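You operate a simulated robot arm through the tools that you are given. There is no shell and no other tool. Be economical: measure what you need, move in short steps, check, and stop when the job is done.

The job below is to be done with a simulated robot arm. You get a single attempt, and the scene is never put back.

## Task
Put things in order on the trailer bed. At the end: the brown dripper (marked "2 L") from the trailer bed is on the brown lunch box; the green foam block from the trailer bed stands where the brown wax dabber stood; the brown coir pad stands where the green foam block stood; the brown wax dabber is on the blue tin (marked "TREE TIES"); the blue drop pin from the trailer bed stands on top of the orange fork sleeve; whatever was shut is shut again. Leave all else as you found it, and nothing knocked over.

Only the result counts: the job must be done as asked and must still hold three seconds after the hand-in. Knocking over, shifting, dropping, spilling or breaking anything else fails it.

## Robot
A 7-joint arm with a two-finger parallel gripper, fixed in place. Base frame: the origin is at the foot of the arm, x ahead of it, y to its left, z up; the work surface is at about z = 0. Units: m, degrees, N and s.
With the tool pointing down near the work surface it reaches from about 0.22 to 0.58 m from the base axis. Its first joint turns from -66.0 to 66.0 degrees. Payload 2.5 kg.
Tool frame: the origin (TCP) lies between the finger pads and is the grasp point; the fingertips stand 0.023 m ahead of it; z points along the fingers, y is the line along which they close. The gripper opens to 0.094 m. The fingers are 0.038 m wide and 0.01 m thick; the gripper's body (0.054 by 0.096 m) begins 0.039 m behind the TCP.
Orientation is that of the tool frame in the base frame, as a unit quaternion [w, x, y, z]. With the fingers straight down and closing along the base's y, the tool's x points along the base's -x, its y along +y and its z along -z.

## Interface
- The arm moves only by the tool arm_command. Its argument "increments" is a list of rows, each a list of 3 entries, a list of its own where there are three numbers: the turn, a rotation vector about the base's x, y, z in degrees, then the shift along the base's x, y, z in m, then the gripper command, from -1 (shut) to 1 (fully open), values between in proportion. In form: [[[rx, ry, rz], [x, y, z], jaw], ...]. A call has 1 to 12 rows; each row shifts and turns the commanded pose from where the row before left it. A row lasts 0.2 s, in which the tool goes at most 0.05 m and 8.6 degrees; a call with a longer step from one row to the next is refused whole, and so is a gripper value outside its range. A pose out of reach is approached as far as the arm can. The call stops where the force on the tool passes 40 N (or 10 N more than at its start, if that is more) or the arm is blocked; 0.2 s more then pass. Each finger travels about 0.108 m/s and halts on what it meets, pressing with about 36 N; the grip force reading is that of the motor and also rises with nothing between the fingers. The clock runs only during rows and for 0.2 s after the last one: add rows that do not move to give the fingers time. It gives the time, the measured TCP pose, the force on the tool (base axes), the opening and the grip force at its end, in the units of the frame above (readings bear some noise), with the torque about the TCP (base axes, N m) and any sound that the robot's microphone picked up.
- Cameras (640 x 400 px; columns grow to the right, rows downward): "scene" is fixed at [0.1295, -0.4211, 0.5322]; the picture's right is [0.72, -0.69, 0.00], its down [-0.47, -0.49, -0.74] and it looks along [0.51, 0.53, -0.68] (base axes); focal length 214 px, centre (320, 200). "wrist" rides on the gripper at [0.086, 0.016, -0.075] in the tool frame; the picture's right is [-0.18, 0.98, 0.00], its down [-0.58, -0.11, -0.81] and it looks along [-0.79, -0.15, 0.59] (tool axes); focal length 243 px, centre (320, 200). There is no depth. A picture from a camera that has moved, and an enlarged one, comes with that camera's place and axes in the base frame and with its lens.
- grab_frame(camera): a new picture of that camera. It takes no simulated time.
- enlarge(camera, box): a new picture of the part [left, top, right, bottom] of that camera's present view, enlarged. It takes no simulated time.
- hand_in(): hands the job in; it is judged then, once.

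Go step by step. Nothing tells you positions but the pictures and the camera data: compare them with the known pose of the tool, close in by small moves and look again before you grip or let go. The budget is 120 turns and 68 pictures, counting those below and the enlarged ones. Unless the task says otherwise, let go and move clear before handing in, and close with one line.

The tools are called after ">>>" as a command line: name --argument value ..., lists and objects as JSON in quotes. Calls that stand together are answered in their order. arm_command: Moves the arm, as the interface text tells. Its arguments: {"type":"object","properties":{"increments":{"type":"array","items":{"type":"array"}}},"required":["increments"]} The other tools are called the same way: grab_frame (camera) takes a picture; enlarge (camera, box) takes an enlarged picture of a part of a camera's view; hand_in () hands the job in.

At the start:

```text
time_s: 0.0
ee_pos: [0.3215, 0.0724, 0.3699]
orientation: [0.0, 0.0, 1.0, -0.001]
ft_force: [0.9, 0.4, 0.8]
ft_torque: [-0.01, -0.02, 0.0]
grip_width: 0.0941
grip_force: 0.1
```

scene: 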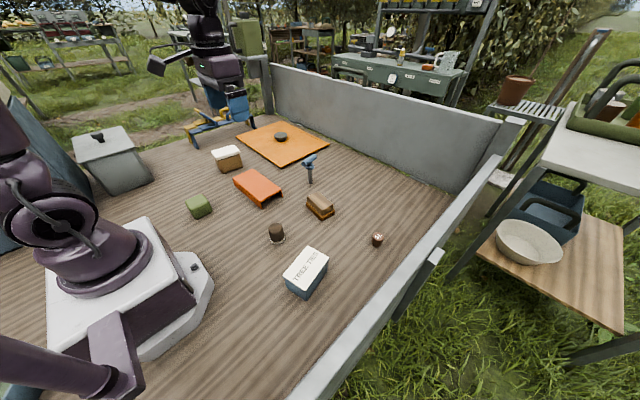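
wrist: 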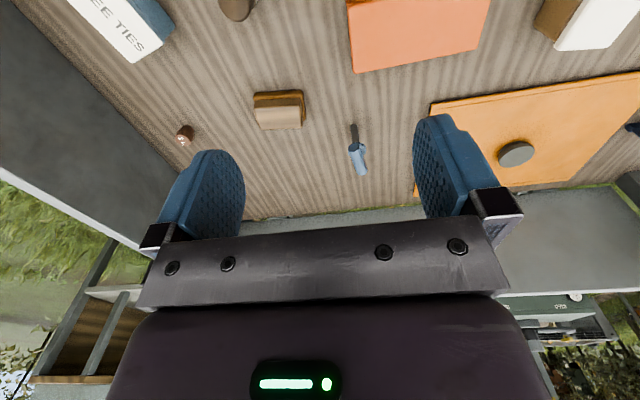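

I see a trailer bed with several small objects; I'll take enlarged views to identify each of them.

>>> enlarge --camera "scene" --box '[180, 110, 340, 210]'

>>> enlarge --camera "scene" --box '[240, 170, 400, 300]'

>>> enlarge --camera "scene" --box '[60, 60, 280, 230]'

```text
4.00 times, centred on (260, 160) of scene
camera zoom: at [0.1295, -0.4211, 0.5322], right [0.72, -0.69, 0.0], down [-0.47, -0.49, -0.74], along [0.51, 0.53, -0.68], focal length 858 px, centre (560, 360)
```

zoom: 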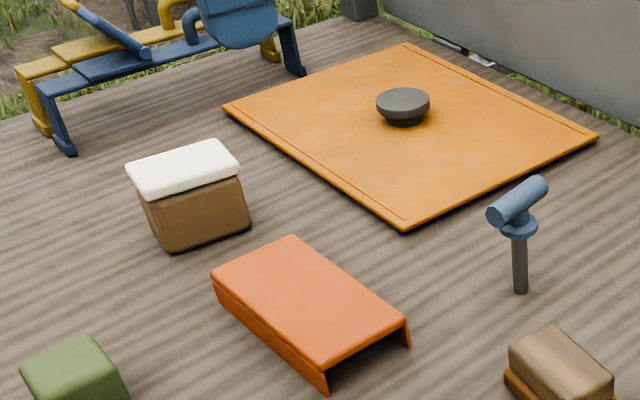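

```text
3.08 times, centred on (320, 235) of scene
camera zoom: at [0.1295, -0.4211, 0.5322], right [0.72, -0.69, 0.0], down [-0.47, -0.49, -0.74], along [0.51, 0.53, -0.68], focal length 660 px, centre (320, 92)
```

zoom: 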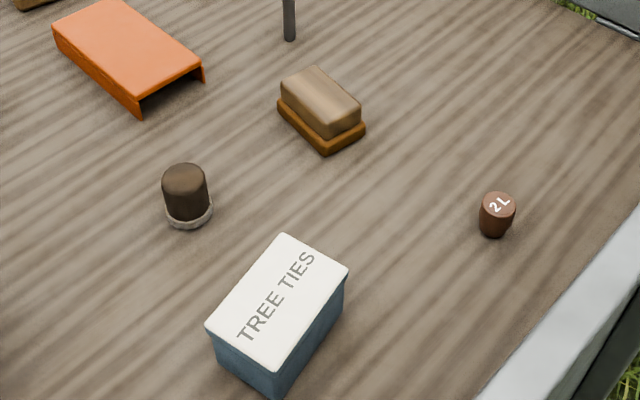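

```text
2.35 times, centred on (170, 145) of scene
camera zoom: at [0.1295, -0.4211, 0.5322], right [0.72, -0.69, 0.0], down [-0.47, -0.49, -0.74], along [0.51, 0.53, -0.68], focal length 505 px, centre (673, 329)
```

zoom: 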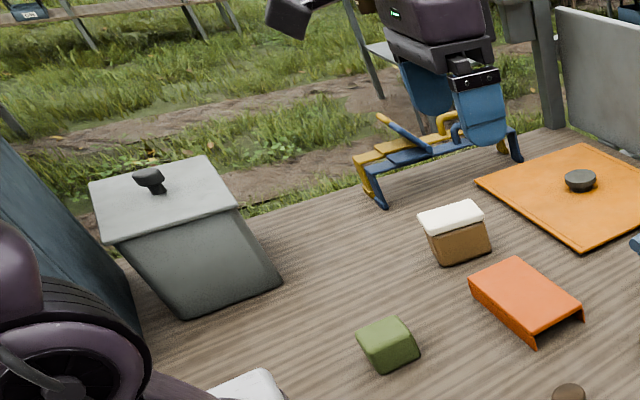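

The reachable items are the dripper, cylinder, block, tin, green block, pin, sleeve and lunch box. I need closer looks to tell the coir pad and wax dabber apart.

>>> enlarge --camera "wrist" --box '[240, 80, 320, 140]'

>>> enlarge --camera "scene" --box '[256, 190, 346, 250]'

>>> arm_command --increments '[[[0, 0, 0], [-0.03, -0.04, 0], 1], [[0, 0, 0], [-0.03, -0.04, 0], 1], [[0, 0, 0], [-0.03, 0, -0.03], 1], [[0, 0, 0], [-0.0, 0, -0.03], 1]]'

>>> grab_frame --camera "wrist"

```text
6.67 times, centred on (280, 110) of wrist
camera zoom: at [0.2335, 0.0887, 0.4434], right [0.18, 0.98, 0.0], down [0.58, -0.11, 0.81], along [0.79, -0.15, -0.59], focal length 1618 px, centre (587, 800)
```

zoom: 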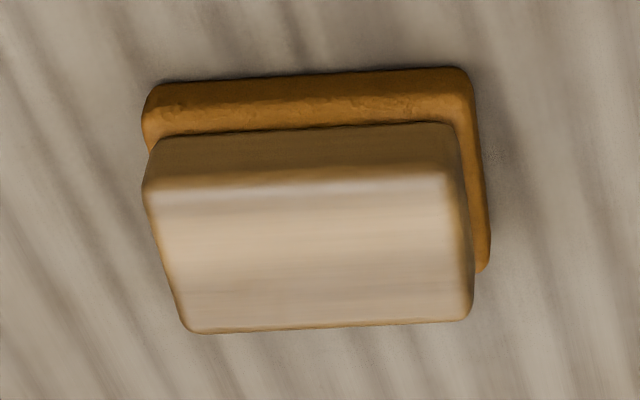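

```text
6.67 times, centred on (301, 220) of scene
camera zoom: at [0.1295, -0.4211, 0.5322], right [0.72, -0.69, 0.0], down [-0.47, -0.49, -0.74], along [0.51, 0.53, -0.68], focal length 1430 px, centre (447, 67)
```

zoom: 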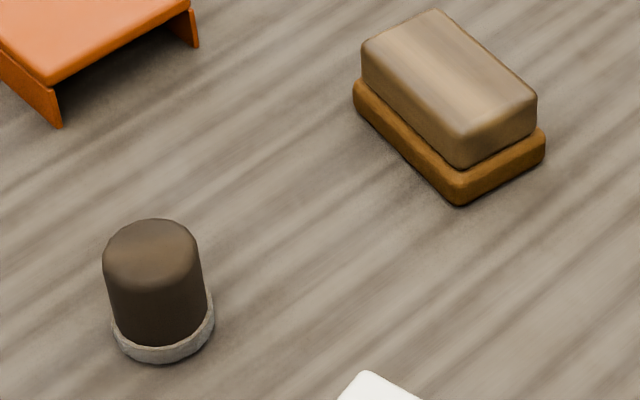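

```text
time_s: 1.0
ee_pos: [0.231, -0.0096, 0.31]
orientation: [-0.001, 0.0, 1.0, 0.0]
ft_force: [0.8, 0.5, 0.2]
ft_torque: [0.02, -0.02, 0.02]
grip_width: 0.0942
grip_force: 0.0
```

```text
60 pictures are left
camera wrist: at [0.1438, 0.0077, 0.3823], right [0.18, 0.98, 0.0], down [0.58, -0.11, 0.81], along [0.79, -0.15, -0.59], focal length 243 px, centre (320, 200)
```

wrist: 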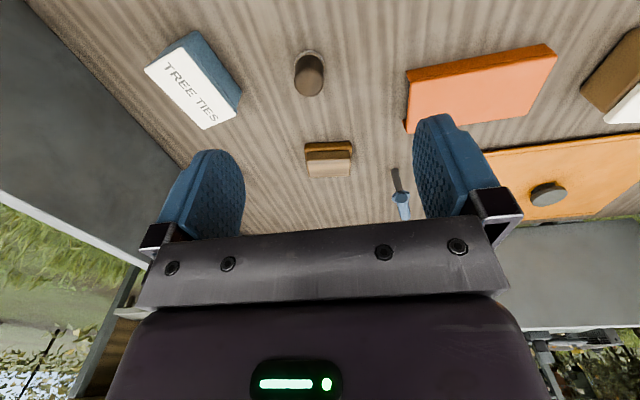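

The knob with the pale felt foot is the wax dabber, and the wooden block on brown fibre is the coir pad. First I go above the dabber, at about (0.312, -0.04), and look.

>>> arm_command --increments '[[[0, 0, 0], [0.04, -0.015, -0.02], 1], [[0, 0, 0], [0.04, -0.015, -0.02], 1], [[0, 0, 0], [0, 0, -0.04], 1], [[0, 0, 0], [0, 0, -0.04], 1], [[0, 0, 0], [0, 0, -0.04], 1], [[0, 0, 0], [0, 0, -0.03], 1]]'

>>> grab_frame --camera "wrist"

>>> grab_frame --camera "scene"

```text
time_s: 2.4
ee_pos: [0.3099, -0.0383, 0.121]
orientation: [0.0, 0.001, 1.0, 0.001]
ft_force: [-0.3, -0.4, -0.3]
ft_torque: [-0.01, 0.0, -0.03]
grip_width: 0.0942
grip_force: 0.0
```

```text
59 pictures are left
camera wrist: at [0.2231, -0.0209, 0.1933], right [0.18, 0.98, 0.0], down [0.58, -0.11, 0.81], along [0.79, -0.15, -0.59], focal length 243 px, centre (320, 200)
```

wrist: 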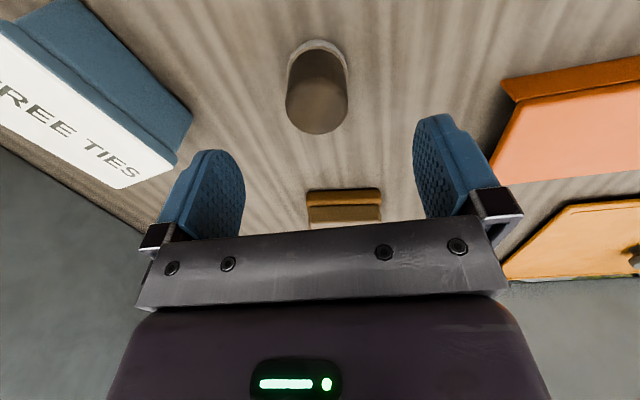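

```text
58 pictures are left
```

scene: 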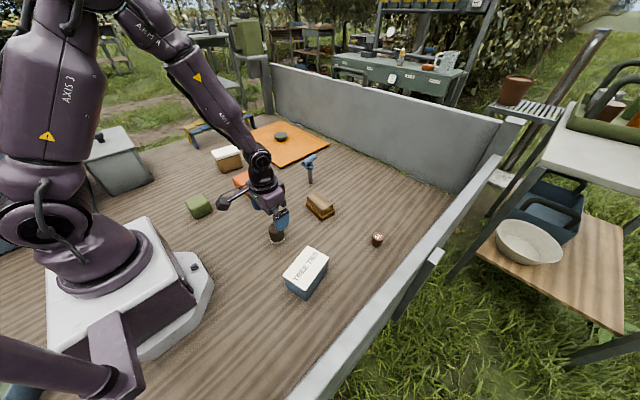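

The dabber is centred near (0.311, -0.0395), about 0.045–0.05 tall. I'll descend around it and close.

>>> arm_command --increments '[[[0, 0, 0], [0.001, -0.001, -0.04], 1], [[0, 0, 0], [0, 0, -0.04], 1], [[0, 0, 0], [0, 0, 0], 1], [[0, 0, 0], [0, 0, 0], -0.2], [[0, 0, 0], [0, 0, 0], -0.6], [[0, 0, 0], [0, 0, 0], -0.6], [[0, 0, 0], [0, 0, 0], -0.6]]'

>>> grab_frame --camera "wrist"

```text
time_s: 4.0
ee_pos: [0.3125, -0.039, 0.04]
orientation: [0.0, 0.0, 1.0, 0.0]
ft_force: [0.4, -1.2, -0.4]
ft_torque: [0.02, 0.0, 0.0]
grip_width: 0.0401
grip_force: 36.4
```

```text
57 pictures are left
camera wrist: at [0.2248, -0.0222, 0.1138], right [0.18, 0.98, 0.0], down [0.58, -0.11, 0.81], along [0.79, -0.15, -0.59], focal length 243 px, centre (320, 200)
```

wrist: 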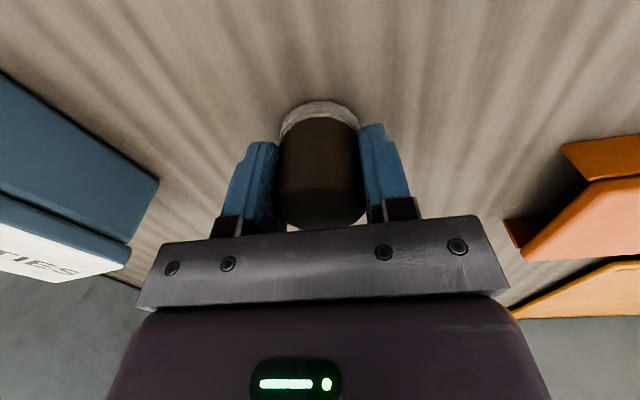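

Dabber gripped (spot recorded: 0.312, -0.039). Lifting and carrying it over the tin at about (0.292, -0.204).

>>> arm_command --increments '[[[0, 0, 0], [0, 0, 0.04], -0.6], [[0, 0, 0], [0, 0, 0.04], -0.6], [[0, 0, 0], [0, 0, 0.04], -0.6], [[0, 0, 0], [-0.005, -0.04, 0], -0.6], [[0, 0, 0], [-0.005, -0.04, 0], -0.6], [[0, 0, 0], [-0.005, -0.04, 0], -0.6], [[0, 0, 0], [-0.005, -0.044, 0], -0.6], [[0, 0, 0], [0, 0, 0], -0.6]]'

>>> grab_frame --camera "wrist"

>>> enlarge --camera "scene" --box '[240, 200, 368, 310]'

```text
time_s: 5.8
ee_pos: [0.2902, -0.2019, 0.1625]
orientation: [0.0, 0.001, 1.0, 0.0]
ft_force: [-0.3, -0.4, -1.6]
ft_torque: [-0.02, -0.02, 0.03]
grip_width: 0.0187
grip_force: 0.0
```

```text
56 pictures are left
camera wrist: at [0.2037, -0.1859, 0.2344], right [0.18, 0.98, 0.0], down [0.58, -0.11, 0.81], along [0.79, -0.15, -0.59], focal length 243 px, centre (320, 200)
```

wrist: 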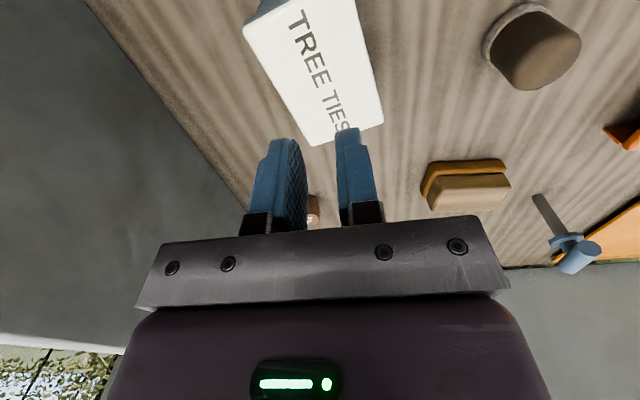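

```text
3.64 times, centred on (304, 255) of scene
camera zoom: at [0.1295, -0.4211, 0.5322], right [0.72, -0.69, 0.0], down [-0.47, -0.49, -0.74], along [0.51, 0.53, -0.68], focal length 780 px, centre (378, 0)
```

zoom: 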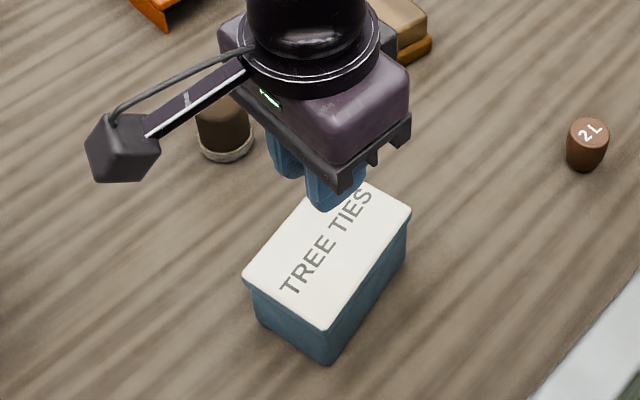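

The fingers slipped off the dabber during the lift; it still stands in place. I'll inspect its shape and position before retrying.

>>> enlarge --camera "scene" --box '[256, 215, 304, 245]'

>>> enlarge --camera "wrist" --box '[460, 0, 600, 100]'

```text
13.33 times, centred on (280, 230) of scene
camera zoom: at [0.1295, -0.4211, 0.5322], right [0.72, -0.69, 0.0], down [-0.47, -0.49, -0.74], along [0.51, 0.53, -0.68], focal length 2860 px, centre (853, -200)
```

zoom: 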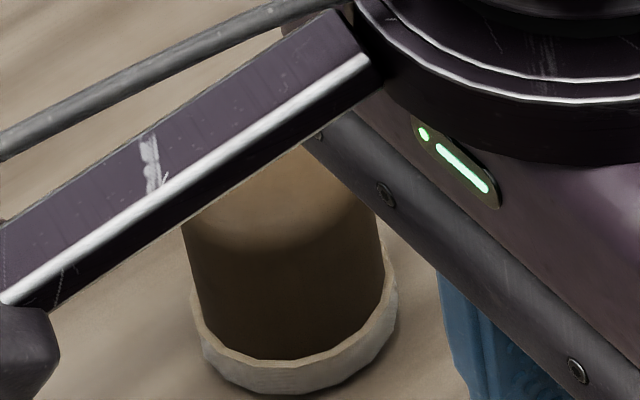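

```text
4.00 times, centred on (530, 50) of wrist
camera zoom: at [0.2037, -0.1859, 0.2344], right [0.18, 0.98, 0.0], down [0.58, -0.11, 0.81], along [0.79, -0.15, -0.59], focal length 970 px, centre (-520, 800)
```

zoom: 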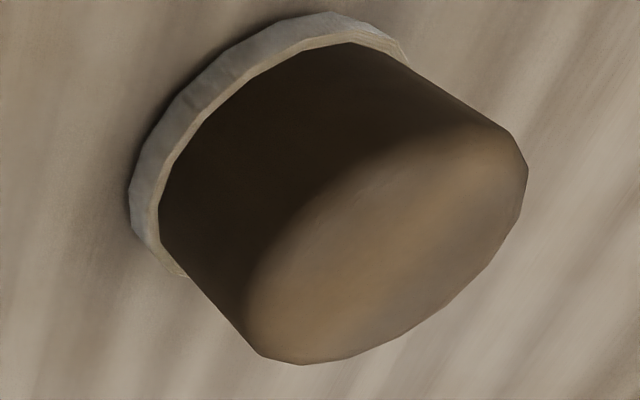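

It stands upright with a slight upward taper. I'll grip lower, on the felt ring, and lift slowly.

>>> arm_command --increments '[[[0, 0, 0], [0.005, 0.04, 0], 1], [[0, 0, 0], [0.005, 0.04, 0], 1], [[0, 0, 0], [0.006, 0.04, 0], 1], [[0, 0, 0], [0.006, 0.042, 0], 1], [[0, 0, 0], [0, 0, -0.03], 1], [[0, 0, 0], [0, 0, 0], 1]]'

>>> enlarge --camera "wrist" --box '[220, 0, 420, 160]'

```text
time_s: 7.2
ee_pos: [0.3121, -0.0395, 0.1314]
orientation: [0.0, 0.0, 1.0, 0.0]
ft_force: [0.6, -0.3, -0.3]
ft_torque: [-0.02, -0.02, 0.0]
grip_width: 0.094
grip_force: 0.0
```

```text
2.50 times, centred on (320, 80) of wrist
camera zoom: at [0.2242, -0.0237, 0.2049], right [0.18, 0.98, 0.0], down [0.58, -0.11, 0.81], along [0.79, -0.15, -0.59], focal length 606 px, centre (320, 500)
```

zoom: 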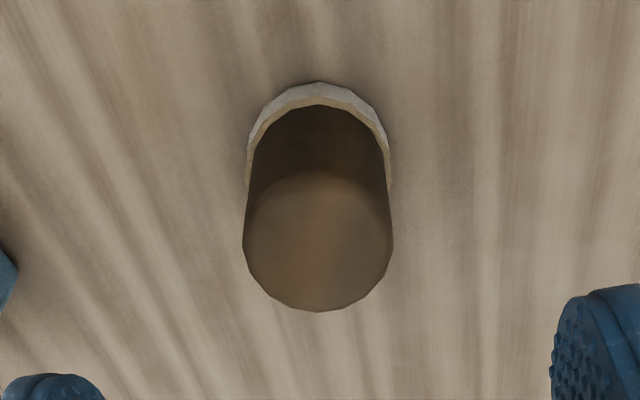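

>>> arm_command --increments '[[[0, 0, 0], [0.001, -0.001, -0.04], 1], [[0, 0, 0], [0, 0, -0.04], 1], [[0, 0, 0], [0, 0, -0.024], 1], [[0, 0, 0], [0, 0, 0], 0.2], [[0, 0, 0], [0, 0, 0], -0.4], [[0, 0, 0], [0, 0, 0], -1], [[0, 0, 0], [0, 0, 0], -1], [[0, 0, 0], [0, 0, 0.004], -1], [[0, 0, 0], [0, 0, 0.008], -1], [[0, 0, 0], [0, 0, 0.01], -1]]'

>>> grab_frame --camera "wrist"

```text
time_s: 9.4
ee_pos: [0.3155, -0.0421, 0.0476]
orientation: [-0.001, 0.0, 1.0, 0.0]
ft_force: [0.0, -0.2, -1.0]
ft_torque: [-0.02, -0.05, 0.0]
grip_width: 0.0445
grip_force: 36.2
```

```text
51 pictures are left
camera wrist: at [0.2275, -0.0258, 0.1218], right [0.18, 0.98, 0.0], down [0.58, -0.11, 0.81], along [0.79, -0.15, -0.59], focal length 243 px, centre (320, 200)
```

wrist: 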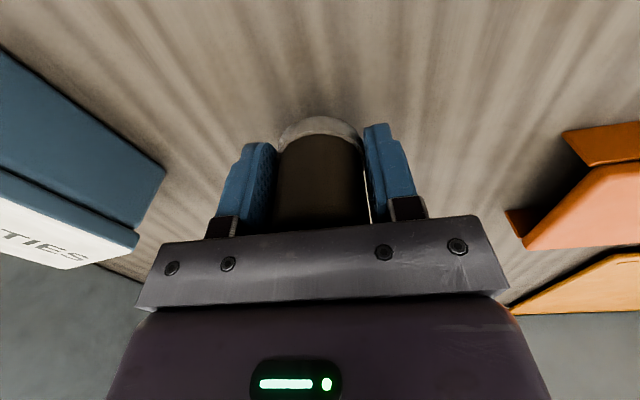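

It now holds by the ring. Lifting on and moving over the tin.

>>> arm_command --increments '[[[0, 0, 0], [0, 0, 0.015], -1], [[0, 0, 0], [0, 0, 0.02], -1], [[0, 0, 0], [0, 0, 0.02], -1], [[0, 0, 0], [0, 0, 0.02], -1], [[0, 0, 0], [0, -0.015, 0.01], -1], [[0, 0, 0], [-0.005, -0.025, 0], -1], [[0, 0, 0], [-0.005, -0.03, 0], -1], [[0, 0, 0], [-0.005, -0.03, 0], -1], [[0, 0, 0], [-0.005, -0.03, 0], -1], [[0, 0, 0], [-0.003, -0.02, 0], -1], [[0, 0, 0], [0, -0.012, 0], -1], [[0, 0, 0], [0, 0, 0], -1]]'

>>> grab_frame --camera "wrist"

>>> enlarge --camera "scene" --box '[240, 200, 368, 310]'

```text
time_s: 12.0
ee_pos: [0.2911, -0.2023, 0.133]
orientation: [0.0, 0.0, 1.0, 0.0]
ft_force: [0.1, 0.2, -1.2]
ft_torque: [-0.03, 0.0, 0.02]
grip_width: 0.0444
grip_force: 36.8
```

```text
50 pictures are left
camera wrist: at [0.2042, -0.1872, 0.207], right [0.18, 0.98, 0.0], down [0.58, -0.11, 0.81], along [0.79, -0.15, -0.59], focal length 243 px, centre (320, 200)
```

wrist: 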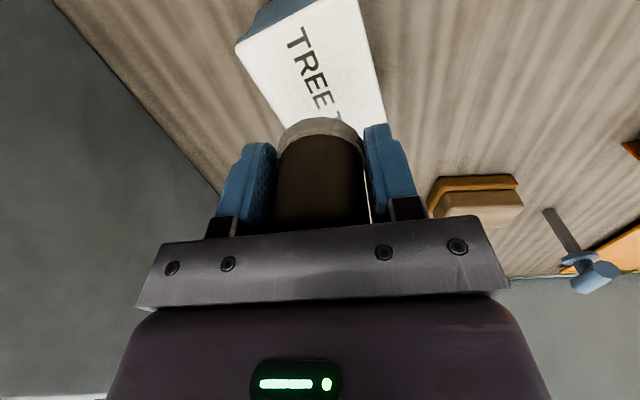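

```text
3.64 times, centred on (304, 255) of scene
camera zoom: at [0.1295, -0.4211, 0.5322], right [0.72, -0.69, 0.0], down [-0.47, -0.49, -0.74], along [0.51, 0.53, -0.68], focal length 780 px, centre (378, 0)
```

zoom: 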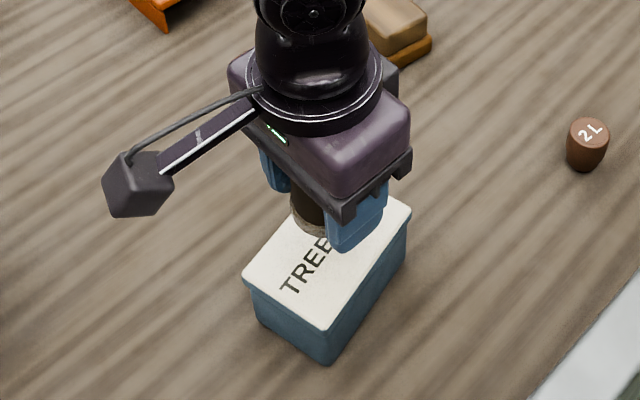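

Dabber held above the tin lid (center about (0.295, -0.200), height about 0.055). Lowering gently until contact.

>>> arm_command --increments '[[[0, 0, 0], [0.004, 0.002, -0.02], -1], [[0, 0, 0], [0, 0, -0.02], -1], [[0, 0, 0], [0, 0, 0], -1]]'

>>> grab_frame --camera "wrist"

>>> enlarge --camera "scene" --box '[272, 230, 336, 300]'

```text
time_s: 12.8
ee_pos: [0.2963, -0.2011, 0.0928]
orientation: [0.0, 0.0, 1.0, 0.0]
ft_force: [-0.4, -0.8, 0.0]
ft_torque: [0.04, -0.01, -0.02]
grip_width: 0.0442
grip_force: 36.0
```

```text
48 pictures are left
camera wrist: at [0.2084, -0.1837, 0.1661], right [0.18, 0.98, 0.0], down [0.58, -0.11, 0.81], along [0.79, -0.15, -0.59], focal length 243 px, centre (320, 200)
```

wrist: 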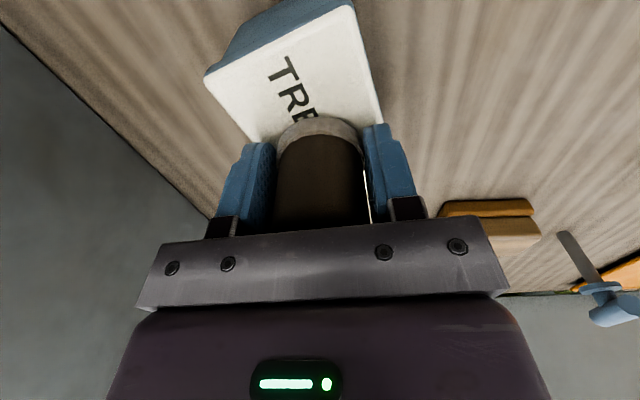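

```text
5.71 times, centred on (304, 265) of scene
camera zoom: at [0.1295, -0.4211, 0.5322], right [0.72, -0.69, 0.0], down [-0.47, -0.49, -0.74], along [0.51, 0.53, -0.68], focal length 1226 px, centre (411, -171)
```

zoom: 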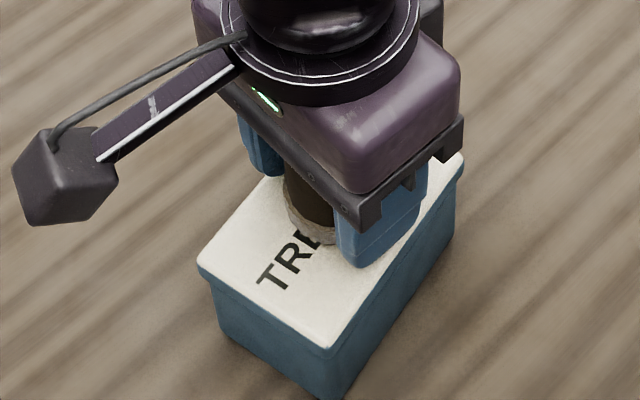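

Centred on the lid. Final gentle lowering.

>>> arm_command --increments '[[[0, 0, 0], [0, 0, -0.004], -1], [[0, 0, 0], [0, 0, -0.003], -1], [[0, 0, 0], [0, 0, -0.002], -1]]'

```text
time_s: 13.4
ee_pos: [0.2955, -0.2, 0.0883]
orientation: [0.0, -0.001, 1.0, 0.0]
ft_force: [-1.3, -0.7, 5.8]
ft_torque: [0.03, -0.03, 0.01]
grip_width: 0.0442
grip_force: 35.8
stopped in row 3: the force on the tool passed its limit at 51 N (the readings are from after the stop); the commanded pose is now the measured one
```

Contact with the lid is made. Opening and backing off upward.

>>> arm_command --increments '[[[0, 0, 0], [0, 0, 0], -0.02], [[0, 0, 0], [0, 0, 0], 0.3], [[0, 0, 0], [0, 0, 0], 0.6], [[0, 0, 0], [0, 0, 0.03], 0.6], [[0, 0, 0], [0, 0, 0.04], 1], [[0, 0, 0], [0, 0, 0.04], 1], [[0, 0, 0], [0, 0, 0], 1]]'

>>> grab_frame --camera "wrist"

```text
time_s: 15.0
ee_pos: [0.296, -0.2007, 0.2003]
orientation: [0.001, 0.0, 1.0, 0.001]
ft_force: [-0.2, 0.9, 0.3]
ft_torque: [-0.01, 0.0, 0.02]
grip_width: 0.0939
grip_force: 0.0
```

```text
46 pictures are left
camera wrist: at [0.2087, -0.1853, 0.2727], right [0.18, 0.98, 0.0], down [0.58, -0.11, 0.81], along [0.79, -0.15, -0.59], focal length 243 px, centre (320, 200)
```

wrist: 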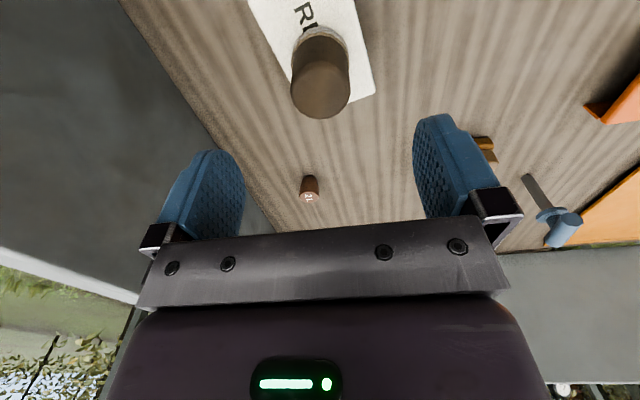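

Dabber stands on the tin. Now moving over to the green block near (0.196, 0.245).

>>> arm_command --increments '[[[0, 0, 0], [-0.008, 0.044, 0], 1], [[0, 0, 0], [-0.008, 0.044, 0], 1], [[0, 0, 0], [-0.008, 0.044, 0], 1], [[0, 0, 0], [-0.008, 0.044, 0], 1], [[0, 0, 0], [-0.008, 0.044, 0], 1], [[0, 0, 0], [-0.008, 0.044, 0], 1], [[0, 0, 0], [-0.008, 0.044, 0], 1], [[0, 0, 0], [-0.008, 0.044, 0], 1], [[0, 0, 0], [-0.008, 0.044, 0], 1], [[0, 0, 0], [-0.008, 0.04, 0], 1], [[0, 0, 0], [0, 0, 0], 1]]'

>>> grab_frame --camera "wrist"

```text
time_s: 17.4
ee_pos: [0.2153, 0.2376, 0.1999]
orientation: [0.0, 0.001, 1.0, 0.0]
ft_force: [-0.1, -0.1, 0.2]
ft_torque: [0.02, -0.02, 0.0]
grip_width: 0.0939
grip_force: 0.0
```

```text
45 pictures are left
camera wrist: at [0.1284, 0.2534, 0.2724], right [0.18, 0.98, 0.0], down [0.58, -0.11, 0.81], along [0.79, -0.15, -0.59], focal length 243 px, centre (320, 200)
```

wrist: 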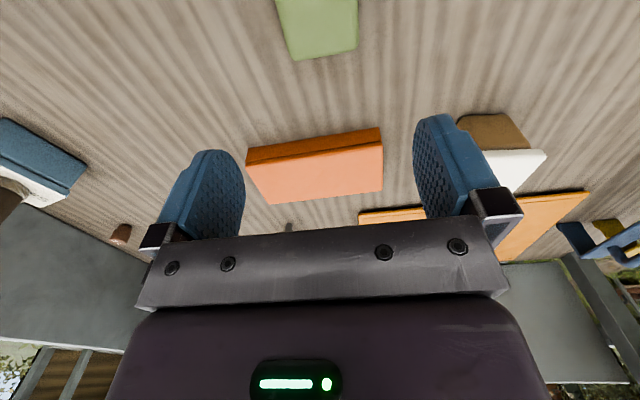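

>>> arm_command --increments '[[[0, 0, 0], [-0.035, 0.003, 0.01], 1], [[0, 0, 0], [-0.015, 0, 0.03], 1], [[0, 0, 0], [0, 0, 0], 1]]'

>>> grab_frame --camera "wrist"

>>> enlarge --camera "scene" --box '[170, 180, 234, 230]'

```text
time_s: 18.2
ee_pos: [0.1662, 0.2392, 0.2394]
orientation: [0.001, -0.001, 1.0, 0.001]
ft_force: [-0.6, 0.5, 0.2]
ft_torque: [0.01, 0.05, 0.0]
grip_width: 0.094
grip_force: 0.1
```

```text
44 pictures are left
camera wrist: at [0.0787, 0.256, 0.3129], right [0.18, 0.98, 0.0], down [0.58, -0.11, 0.81], along [0.79, -0.15, -0.59], focal length 243 px, centre (320, 200)
```

wrist: 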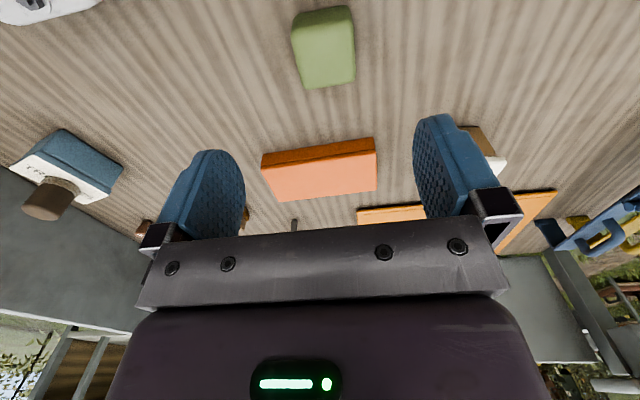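

```text
8.00 times, centred on (202, 205) of scene
camera zoom: at [0.1295, -0.4211, 0.5322], right [0.72, -0.69, 0.0], down [-0.47, -0.49, -0.74], along [0.51, 0.53, -0.68], focal length 1716 px, centre (1264, 160)
```

zoom: 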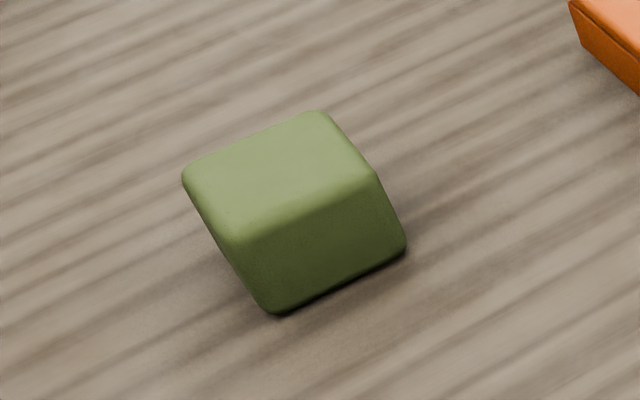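

Green block is axis-aligned, about 0.056 x 0.058 x 0.04, centred near (0.195, 0.2395). Moving over it and descending to check.

>>> arm_command --increments '[[[0, 0, 0], [0.029, 0.0, -0.03], 1], [[0, 0, 0], [0, 0, -0.04], 1], [[0, 0, 0], [0, 0, -0.04], 1], [[0, 0, 0], [0, 0, -0.04], 1], [[0, 0, 0], [0, 0, 0], 1]]'

>>> grab_frame --camera "wrist"

```text
time_s: 19.4
ee_pos: [0.1961, 0.2383, 0.0888]
orientation: [0.0, 0.0, 1.0, 0.0]
ft_force: [0.3, 0.4, -0.3]
ft_torque: [-0.01, -0.01, 0.0]
grip_width: 0.0942
grip_force: 0.0
```

```text
42 pictures are left
camera wrist: at [0.1081, 0.2538, 0.1624], right [0.18, 0.98, 0.0], down [0.58, -0.11, 0.81], along [0.79, -0.15, -0.59], focal length 243 px, centre (320, 200)
```

wrist: 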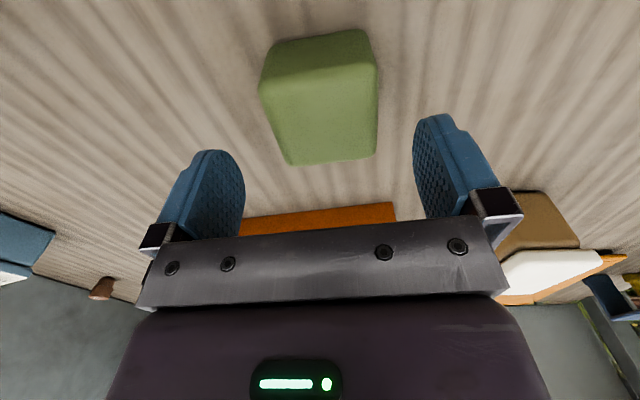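

>>> arm_command --increments '[[[0, 0, 0], [0, 0.001, -0.03], 1], [[0, 0, 0], [0, 0, -0.03], 1], [[0, 0, 0], [0, 0, 0], 1], [[0, 0, 0], [0, 0, 0], 0.3], [[0, 0, 0], [0, 0, 0], -0.2], [[0, 0, 0], [0, 0, 0], -1], [[0, 0, 0], [0, 0, 0], -1]]'

```text
time_s: 21.0
ee_pos: [0.1974, 0.2397, 0.0299]
orientation: [0.001, -0.001, 1.0, 0.0]
ft_force: [-0.2, -0.7, 1.5]
ft_torque: [0.0, 0.01, -0.02]
grip_width: 0.0614
grip_force: 36.0
```

Gripped at 0.061 wide. Lifting and carrying toward the dabber's old spot.

>>> arm_command --increments '[[[0, 0, 0], [0, 0, 0.01], -1], [[0, 0, 0], [0, 0, 0.02], -1], [[0, 0, 0], [0, 0, 0.03], -1], [[0, 0, 0], [0, 0, 0.03], -1], [[0, 0, 0], [0.01, -0.03, 0], -1], [[0, 0, 0], [0.016, -0.04, 0], -1], [[0, 0, 0], [0.018, -0.042, 0], -1], [[0, 0, 0], [0.018, -0.042, 0], -1], [[0, 0, 0], [0.018, -0.042, 0], -1], [[0, 0, 0], [0.018, -0.042, 0], -1], [[0, 0, 0], [0.018, -0.04, 0], -1], [[0, 0, 0], [0, 0, 0], -1]]'

>>> grab_frame --camera "wrist"

```text
time_s: 23.6
ee_pos: [0.3141, -0.0385, 0.1175]
orientation: [0.001, -0.001, 1.0, 0.0]
ft_force: [-0.3, 0.2, 0.6]
ft_torque: [-0.01, 0.01, 0.01]
grip_width: 0.0614
grip_force: 36.3
```

```text
41 pictures are left
camera wrist: at [0.2262, -0.0219, 0.1912], right [0.18, 0.98, 0.0], down [0.58, -0.11, 0.81], along [0.79, -0.15, -0.59], focal length 243 px, centre (320, 200)
```

wrist: 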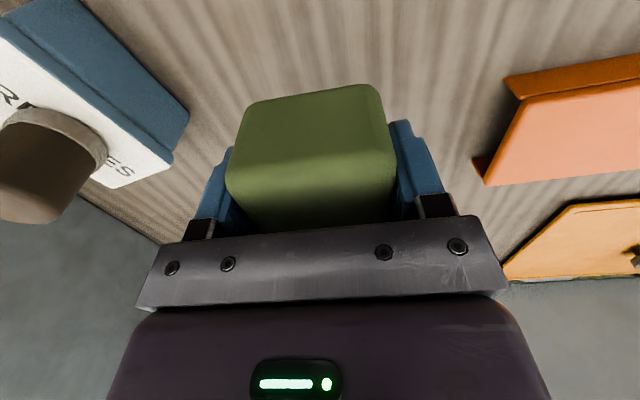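

>>> arm_command --increments '[[[0, 0, 0], [0, 0, -0.04], -1], [[0, 0, 0], [0, 0, -0.03], -1], [[0, 0, 0], [0, 0, -0.013], -1], [[0, 0, 0], [0, 0, -0.004], -1], [[0, 0, 0], [0, 0, 0], -1]]'

```text
time_s: 24.8
ee_pos: [0.3126, -0.0388, 0.0308]
orientation: [0.001, 0.0, 1.0, -0.001]
ft_force: [-0.4, -0.7, -0.2]
ft_torque: [-0.02, 0.04, 0.01]
grip_width: 0.0614
grip_force: 36.0
```

>>> arm_command --increments '[[[0, 0, 0], [0, 0, -0.001], -1], [[0, 0, 0], [0, 0, 0], 0.35], [[0, 0, 0], [0, 0, 0], 0.6], [[0, 0, 0], [0, 0, 0], 1], [[0, 0, 0], [0, 0, 0.04], 1], [[0, 0, 0], [0, 0, 0.04], 1], [[0, 0, 0], [0, 0, 0.04], 1], [[0, 0, 0], [0.02, 0, 0.03], 1], [[0, 0, 0], [0.04, 0, 0], 1], [[0, 0, 0], [0.04, 0, 0], 1], [[0, 0, 0], [0, 0, 0], 1]]'

>>> grab_frame --camera "wrist"

>>> enlarge --camera "scene" --box '[256, 170, 400, 290]'

```text
time_s: 27.2
ee_pos: [0.4087, -0.0379, 0.1812]
orientation: [0.001, 0.0, 1.0, 0.001]
ft_force: [0.0, -0.1, 0.6]
ft_torque: [0.01, -0.02, 0.0]
grip_width: 0.0939
grip_force: 0.2
```

```text
40 pictures are left
camera wrist: at [0.3232, -0.0225, 0.2537], right [0.18, 0.98, 0.0], down [0.58, -0.11, 0.81], along [0.79, -0.15, -0.59], focal length 243 px, centre (320, 200)
```

wrist: 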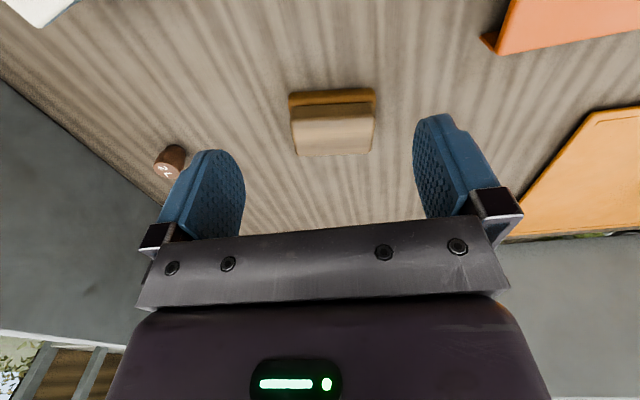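

```text
3.33 times, centred on (328, 230) of scene
camera zoom: at [0.1295, -0.4211, 0.5322], right [0.72, -0.69, 0.0], down [-0.47, -0.49, -0.74], along [0.51, 0.53, -0.68], focal length 715 px, centre (293, 100)
```

zoom: 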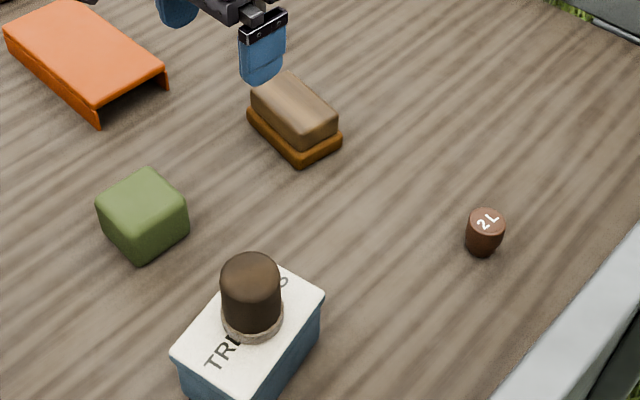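

Coir pad lies near (0.49, -0.04), with its long side along y, so I need to close across x. I'll yaw 90° while moving above it, then look.

>>> arm_command --increments '[[[0, 0, 8.2], [0.008, 0, 0], 1], [[0, 0, 8.2], [0.008, 0, 0], 1], [[0, 0, 8.2], [0.008, 0, 0], 1], [[0, 0, 8.2], [0.008, 0, 0], 1], [[0, 0, 8.2], [0.008, 0, 0], 1], [[0, 0, 8.2], [0.008, 0, 0], 1], [[0, 0, 8.2], [0.008, 0, 0], 1], [[0, 0, 8.2], [0.008, 0, 0], 1], [[0, 0, 8.2], [0.008, 0, 0], 1], [[0, 0, 8.1], [0.008, 0, 0], 1], [[0, 0, 8.1], [0.003, -0.002, -0.02], 1], [[0, 0, 0], [0, 0, -0.03], 1]]'

>>> grab_frame --camera "wrist"

```text
time_s: 29.8
ee_pos: [0.4958, -0.0388, 0.1292]
orientation: [-0.001, 0.708, -0.706, -0.001]
ft_force: [-0.5, 0.2, 0.2]
ft_torque: [0.06, -0.03, 0.0]
grip_width: 0.0939
grip_force: 0.1
```

```text
38 pictures are left
camera wrist: at [0.4792, -0.1256, 0.2026], right [-0.98, 0.18, 0.0], down [0.11, 0.58, 0.81], along [0.15, 0.79, -0.59], focal length 243 px, centre (320, 200)
```

wrist: 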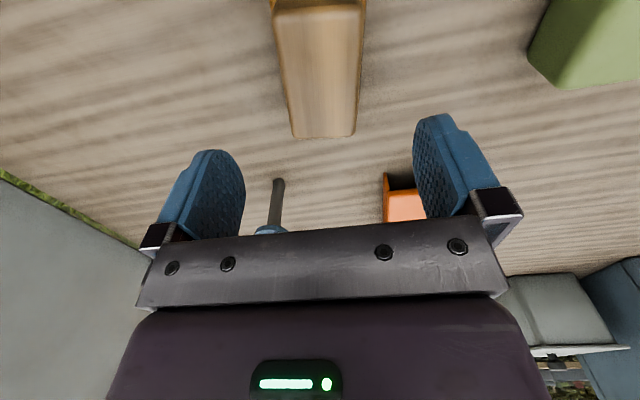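

Pad is about 0.058 x 0.088, yawed about -5°, centred near (0.494, -0.041). Aligning, descending and gripping low.

>>> arm_command --increments '[[[0, 0, -5], [-0.002, -0.002, -0.02], 1], [[0, 0, 0], [0, 0, -0.04], 1], [[0, 0, 0], [0, 0, -0.03], 1], [[0, 0, 0], [0, 0, -0.012], 1], [[0, 0, 0], [0, 0, 0], 1]]'

>>> grab_frame --camera "wrist"

```text
time_s: 31.0
ee_pos: [0.4922, -0.0402, 0.0268]
orientation: [0.0, -0.676, 0.737, 0.001]
ft_force: [0.6, 0.2, -0.2]
ft_torque: [0.01, 0.0, 0.01]
grip_width: 0.0938
grip_force: 0.1
```

```text
37 pictures are left
camera wrist: at [0.4674, -0.1253, 0.1012], right [-0.96, 0.27, 0.0], down [0.16, 0.57, 0.81], along [0.22, 0.78, -0.59], focal length 243 px, centre (320, 200)
```

wrist: 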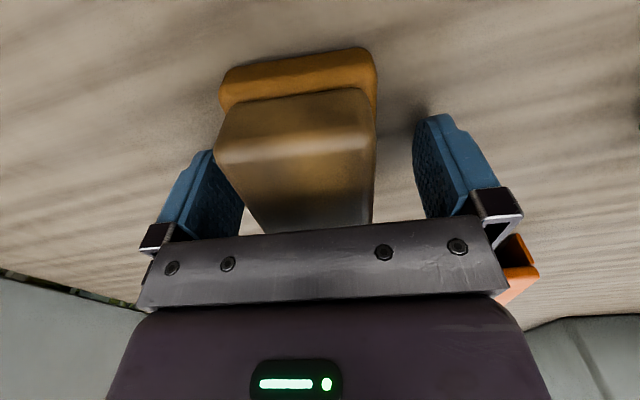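

>>> arm_command --increments '[[[0, 0, 0], [0, 0, 0], 0.4], [[0, 0, 0], [0, 0, 0], 0.1], [[0, 0, 0], [0, 0, 0], -0.5], [[0, 0, 0], [0, 0, 0], -1], [[0, 0, 0], [0, 0, 0], -1], [[0, 0, 0], [0, 0, 0.006], -1], [[0, 0, 0], [0, 0, 0.01], -1]]'

>>> grab_frame --camera "wrist"

```text
time_s: 32.6
ee_pos: [0.4923, -0.042, 0.0447]
orientation: [0.001, -0.675, 0.738, 0.001]
ft_force: [0.3, 1.0, -0.9]
ft_torque: [-0.01, 0.0, -0.01]
grip_width: 0.0592
grip_force: 35.7
```

```text
36 pictures are left
camera wrist: at [0.4675, -0.1266, 0.1173], right [-0.96, 0.27, 0.0], down [0.16, 0.57, 0.81], along [0.22, 0.78, -0.59], focal length 243 px, centre (320, 200)
```

wrist: 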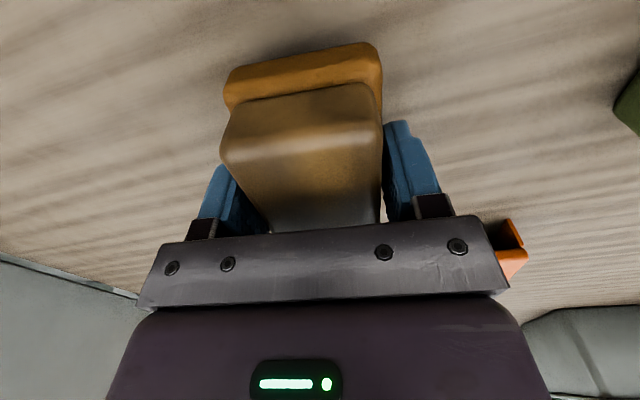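

Pad held. Lifting and carrying to the green block's old spot (0.195, 0.2395).

>>> arm_command --increments '[[[0, 0, 0], [0, 0, 0.025], -1], [[0, 0, 0], [0, 0, 0.03], -1], [[0, 0, 0], [0, 0, 0.03], -1], [[0, 0, 0], [-0.02, 0.02, 0.01], -1], [[0, 0, 0], [-0.033, 0.031, 0], -1], [[0, 0, 0], [-0.034, 0.032, 0], -1], [[0, 0, 0], [-0.034, 0.032, 0], -1], [[0, 0, 0], [-0.034, 0.032, 0], -1], [[0, 0, 0], [-0.034, 0.032, 0], -1], [[0, 0, 0], [-0.034, 0.032, 0], -1], [[0, 0, 0], [-0.034, 0.032, 0], -1], [[0, 0, 0], [-0.033, 0.032, 0], -1]]'

>>> grab_frame --camera "wrist"

```text
time_s: 35.2
ee_pos: [0.2036, 0.2336, 0.1386]
orientation: [0.001, -0.676, 0.737, 0.0]
ft_force: [0.1, -0.8, -1.6]
ft_torque: [-0.02, -0.03, -0.01]
grip_width: 0.0591
grip_force: 35.8
```

```text
35 pictures are left
camera wrist: at [0.1784, 0.149, 0.2118], right [-0.96, 0.27, 0.0], down [0.16, 0.57, 0.81], along [0.22, 0.78, -0.59], focal length 243 px, centre (320, 200)
```

wrist: 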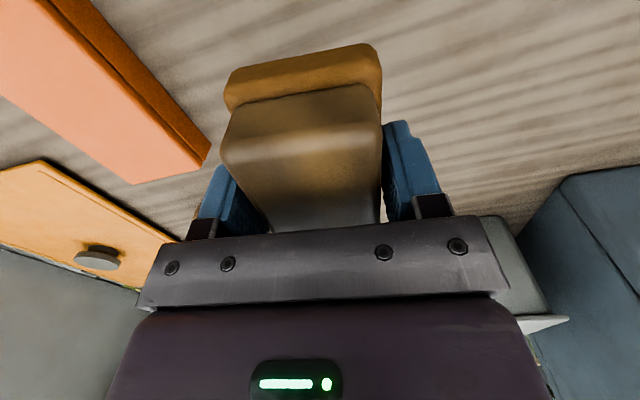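

>>> arm_command --increments '[[[0, 0, 0], [-0.008, 0.006, -0.03], -1], [[0, 0, 0], [0, 0, -0.04], -1], [[0, 0, 0], [0, 0, -0.03], -1], [[0, 0, 0], [0, 0, -0.008], -1], [[0, 0, 0], [0, 0, 0], -1]]'

```text
time_s: 36.4
ee_pos: [0.1947, 0.2379, 0.0315]
orientation: [0.0, -0.676, 0.737, 0.001]
ft_force: [0.9, 0.8, -1.0]
ft_torque: [-0.01, 0.0, -0.01]
grip_width: 0.0592
grip_force: 36.1
```

>>> arm_command --increments '[[[0, 0, 0], [0, 0.001, -0.003], -1], [[0, 0, 0], [0, 0, -0.0015], -1], [[0, 0, 0], [0, 0, 0], -1]]'

```text
time_s: 37.2
ee_pos: [0.1941, 0.2407, 0.0264]
orientation: [0.0, -0.676, 0.737, 0.0]
ft_force: [-10.4, -6.8, 36.2]
ft_torque: [-0.21, 0.19, -0.04]
grip_width: 0.0593
grip_force: 35.7
```

In contact with the bed. Releasing and rising, then turning back to yaw 0.

>>> arm_command --increments '[[[0, 0, 0], [0, 0, 0.001], -1], [[0, 0, 0], [0, 0, 0], 0.35], [[0, 0, 0], [0, 0, 0], 0.7], [[0, 0, 0], [0, 0, 0], 1], [[0, 0, 0], [0, 0, 0.04], 1], [[0, 0, 0], [0, 0, 0.04], 1], [[0, 0, 0], [0, 0, 0.04], 1], [[0, 0, 0], [0, 0, 0.04], 1]]'

>>> enlarge --camera "scene" --box '[170, 130, 330, 230]'

```text
time_s: 39.0
ee_pos: [0.1967, 0.2387, 0.1882]
orientation: [-0.001, -0.676, 0.737, 0.001]
ft_force: [-0.4, 0.8, 0.1]
ft_torque: [-0.02, -0.01, 0.0]
grip_width: 0.094
grip_force: 0.0
```

```text
4.00 times, centred on (250, 180) of scene
camera zoom: at [0.1295, -0.4211, 0.5322], right [0.72, -0.69, 0.0], down [-0.47, -0.49, -0.74], along [0.51, 0.53, -0.68], focal length 858 px, centre (600, 280)
```

zoom: 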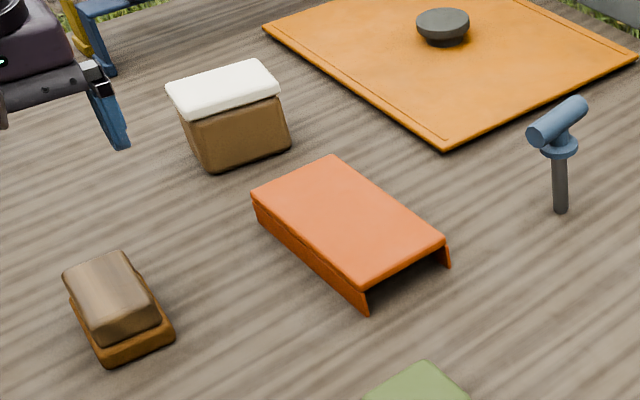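

Pad is placed. Next the drop pin at about (0.57, 0.09): its head axis lies about 18° from x, so I turn to yaw 18° and approach for a look.

>>> arm_command --increments '[[[0, 0, -8.4], [0.01, -0.01, 0.03], 1], [[0, 0, -8.4], [0.033, -0.018, 0.01], 1], [[0, 0, -8.4], [0.036, -0.02, 0], 1], [[0, 0, -8.4], [0.036, -0.02, 0], 1], [[0, 0, -8.4], [0.036, -0.02, 0], 1], [[0, 0, -8.4], [0.036, -0.02, 0], 1], [[0, 0, -8.4], [0.036, -0.02, 0], 1], [[0, 0, -8.2], [0.036, -0.02, 0], 1], [[0, 0, 0], [0.02, -0.008, 0], 1], [[0, 0, 0], [0, 0, 0], 1]]'

>>> grab_frame --camera "wrist"

```text
time_s: 41.2
ee_pos: [0.473, 0.0815, 0.2279]
orientation: [0.0, -0.157, 0.988, 0.001]
ft_force: [0.1, 0.2, 0.3]
ft_torque: [-0.01, 0.01, 0.03]
grip_width: 0.0938
grip_force: 0.1
```

```text
33 pictures are left
camera wrist: at [0.3856, 0.0711, 0.2997], right [-0.13, 0.99, 0.0], down [0.59, 0.08, 0.81], along [0.8, 0.1, -0.59], focal length 243 px, centre (320, 200)
```

wrist: 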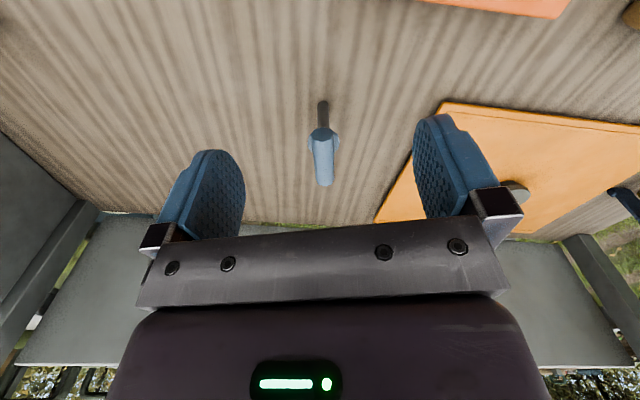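

>>> enlarge --camera "scene" --box '[290, 145, 330, 190]'

>>> enlarge --camera "wrist" --box '[290, 90, 354, 195]'

```text
8.89 times, centred on (310, 168) of scene
camera zoom: at [0.1295, -0.4211, 0.5322], right [0.72, -0.69, 0.0], down [-0.47, -0.49, -0.74], along [0.51, 0.53, -0.68], focal length 1906 px, centre (409, 489)
```

zoom: 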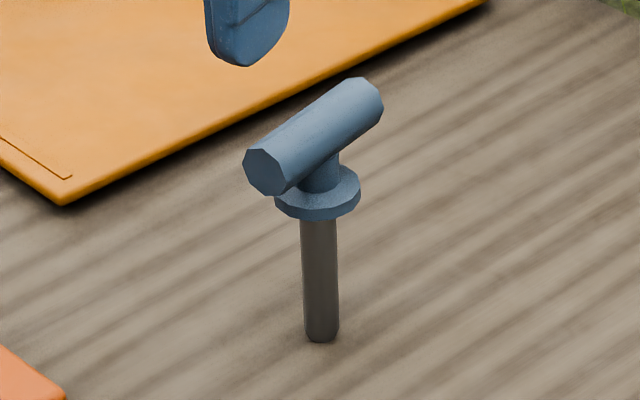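

```text
3.81 times, centred on (322, 142) of wrist
camera zoom: at [0.3856, 0.0711, 0.2997], right [-0.13, 0.99, 0.0], down [0.59, 0.08, 0.81], along [0.8, 0.1, -0.59], focal length 924 px, centre (312, 419)
```

zoom: 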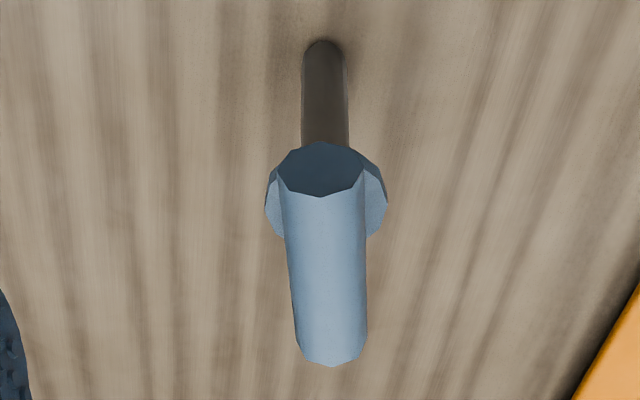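

Pin: head axis about 11° from x, centred near (0.571, 0.096, 0.105); collar at z about 0.08. I move above it, tips just over the head, and check alignment.

>>> arm_command --increments '[[[0, 0, -7], [0.03, 0.004, 0], 1], [[0, 0, 0], [0.035, 0.005, -0.02], 1], [[0, 0, 0], [0.033, 0.005, -0.03], 1], [[0, 0, 0], [0, 0, -0.015], 1], [[0, 0, 0], [0, 0, 0], 1]]'

>>> grab_frame --camera "wrist"

>>> enlarge --camera "scene" --box '[280, 110, 350, 190]'

```text
time_s: 42.4
ee_pos: [0.569, 0.0968, 0.1634]
orientation: [0.0, -0.097, 0.995, 0.0]
ft_force: [0.5, 0.3, -0.3]
ft_torque: [0.01, 0.01, -0.02]
grip_width: 0.0941
grip_force: 0.1
```

```text
30 pictures are left
camera wrist: at [0.4813, 0.0966, 0.2355], right [-0.01, 1.0, 0.0], down [0.59, 0.0, 0.81], along [0.81, 0.01, -0.59], focal length 243 px, centre (320, 200)
```

wrist: 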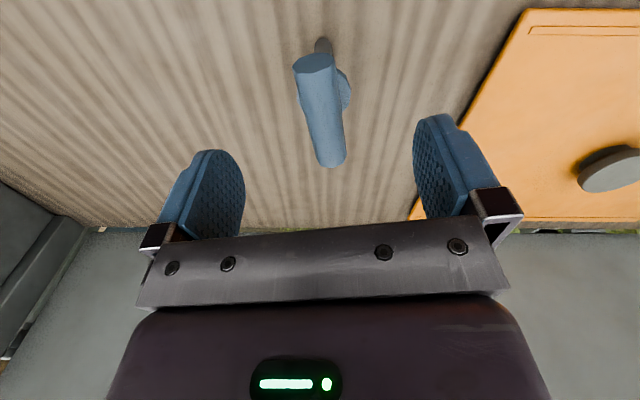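

```text
5.00 times, centred on (315, 150) of scene
camera zoom: at [0.1295, -0.4211, 0.5322], right [0.72, -0.69, 0.0], down [-0.47, -0.49, -0.74], along [0.51, 0.53, -0.68], focal length 1072 px, centre (345, 450)
```

zoom: 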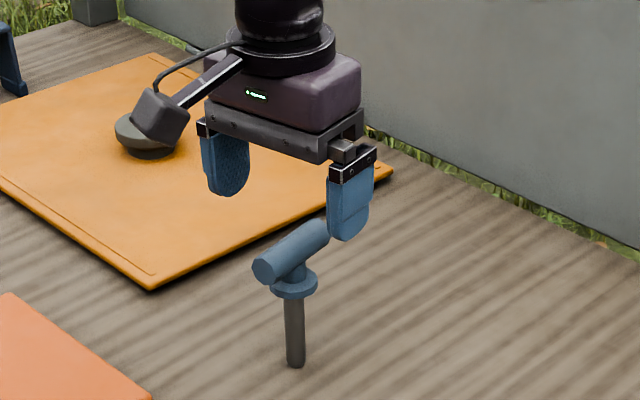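

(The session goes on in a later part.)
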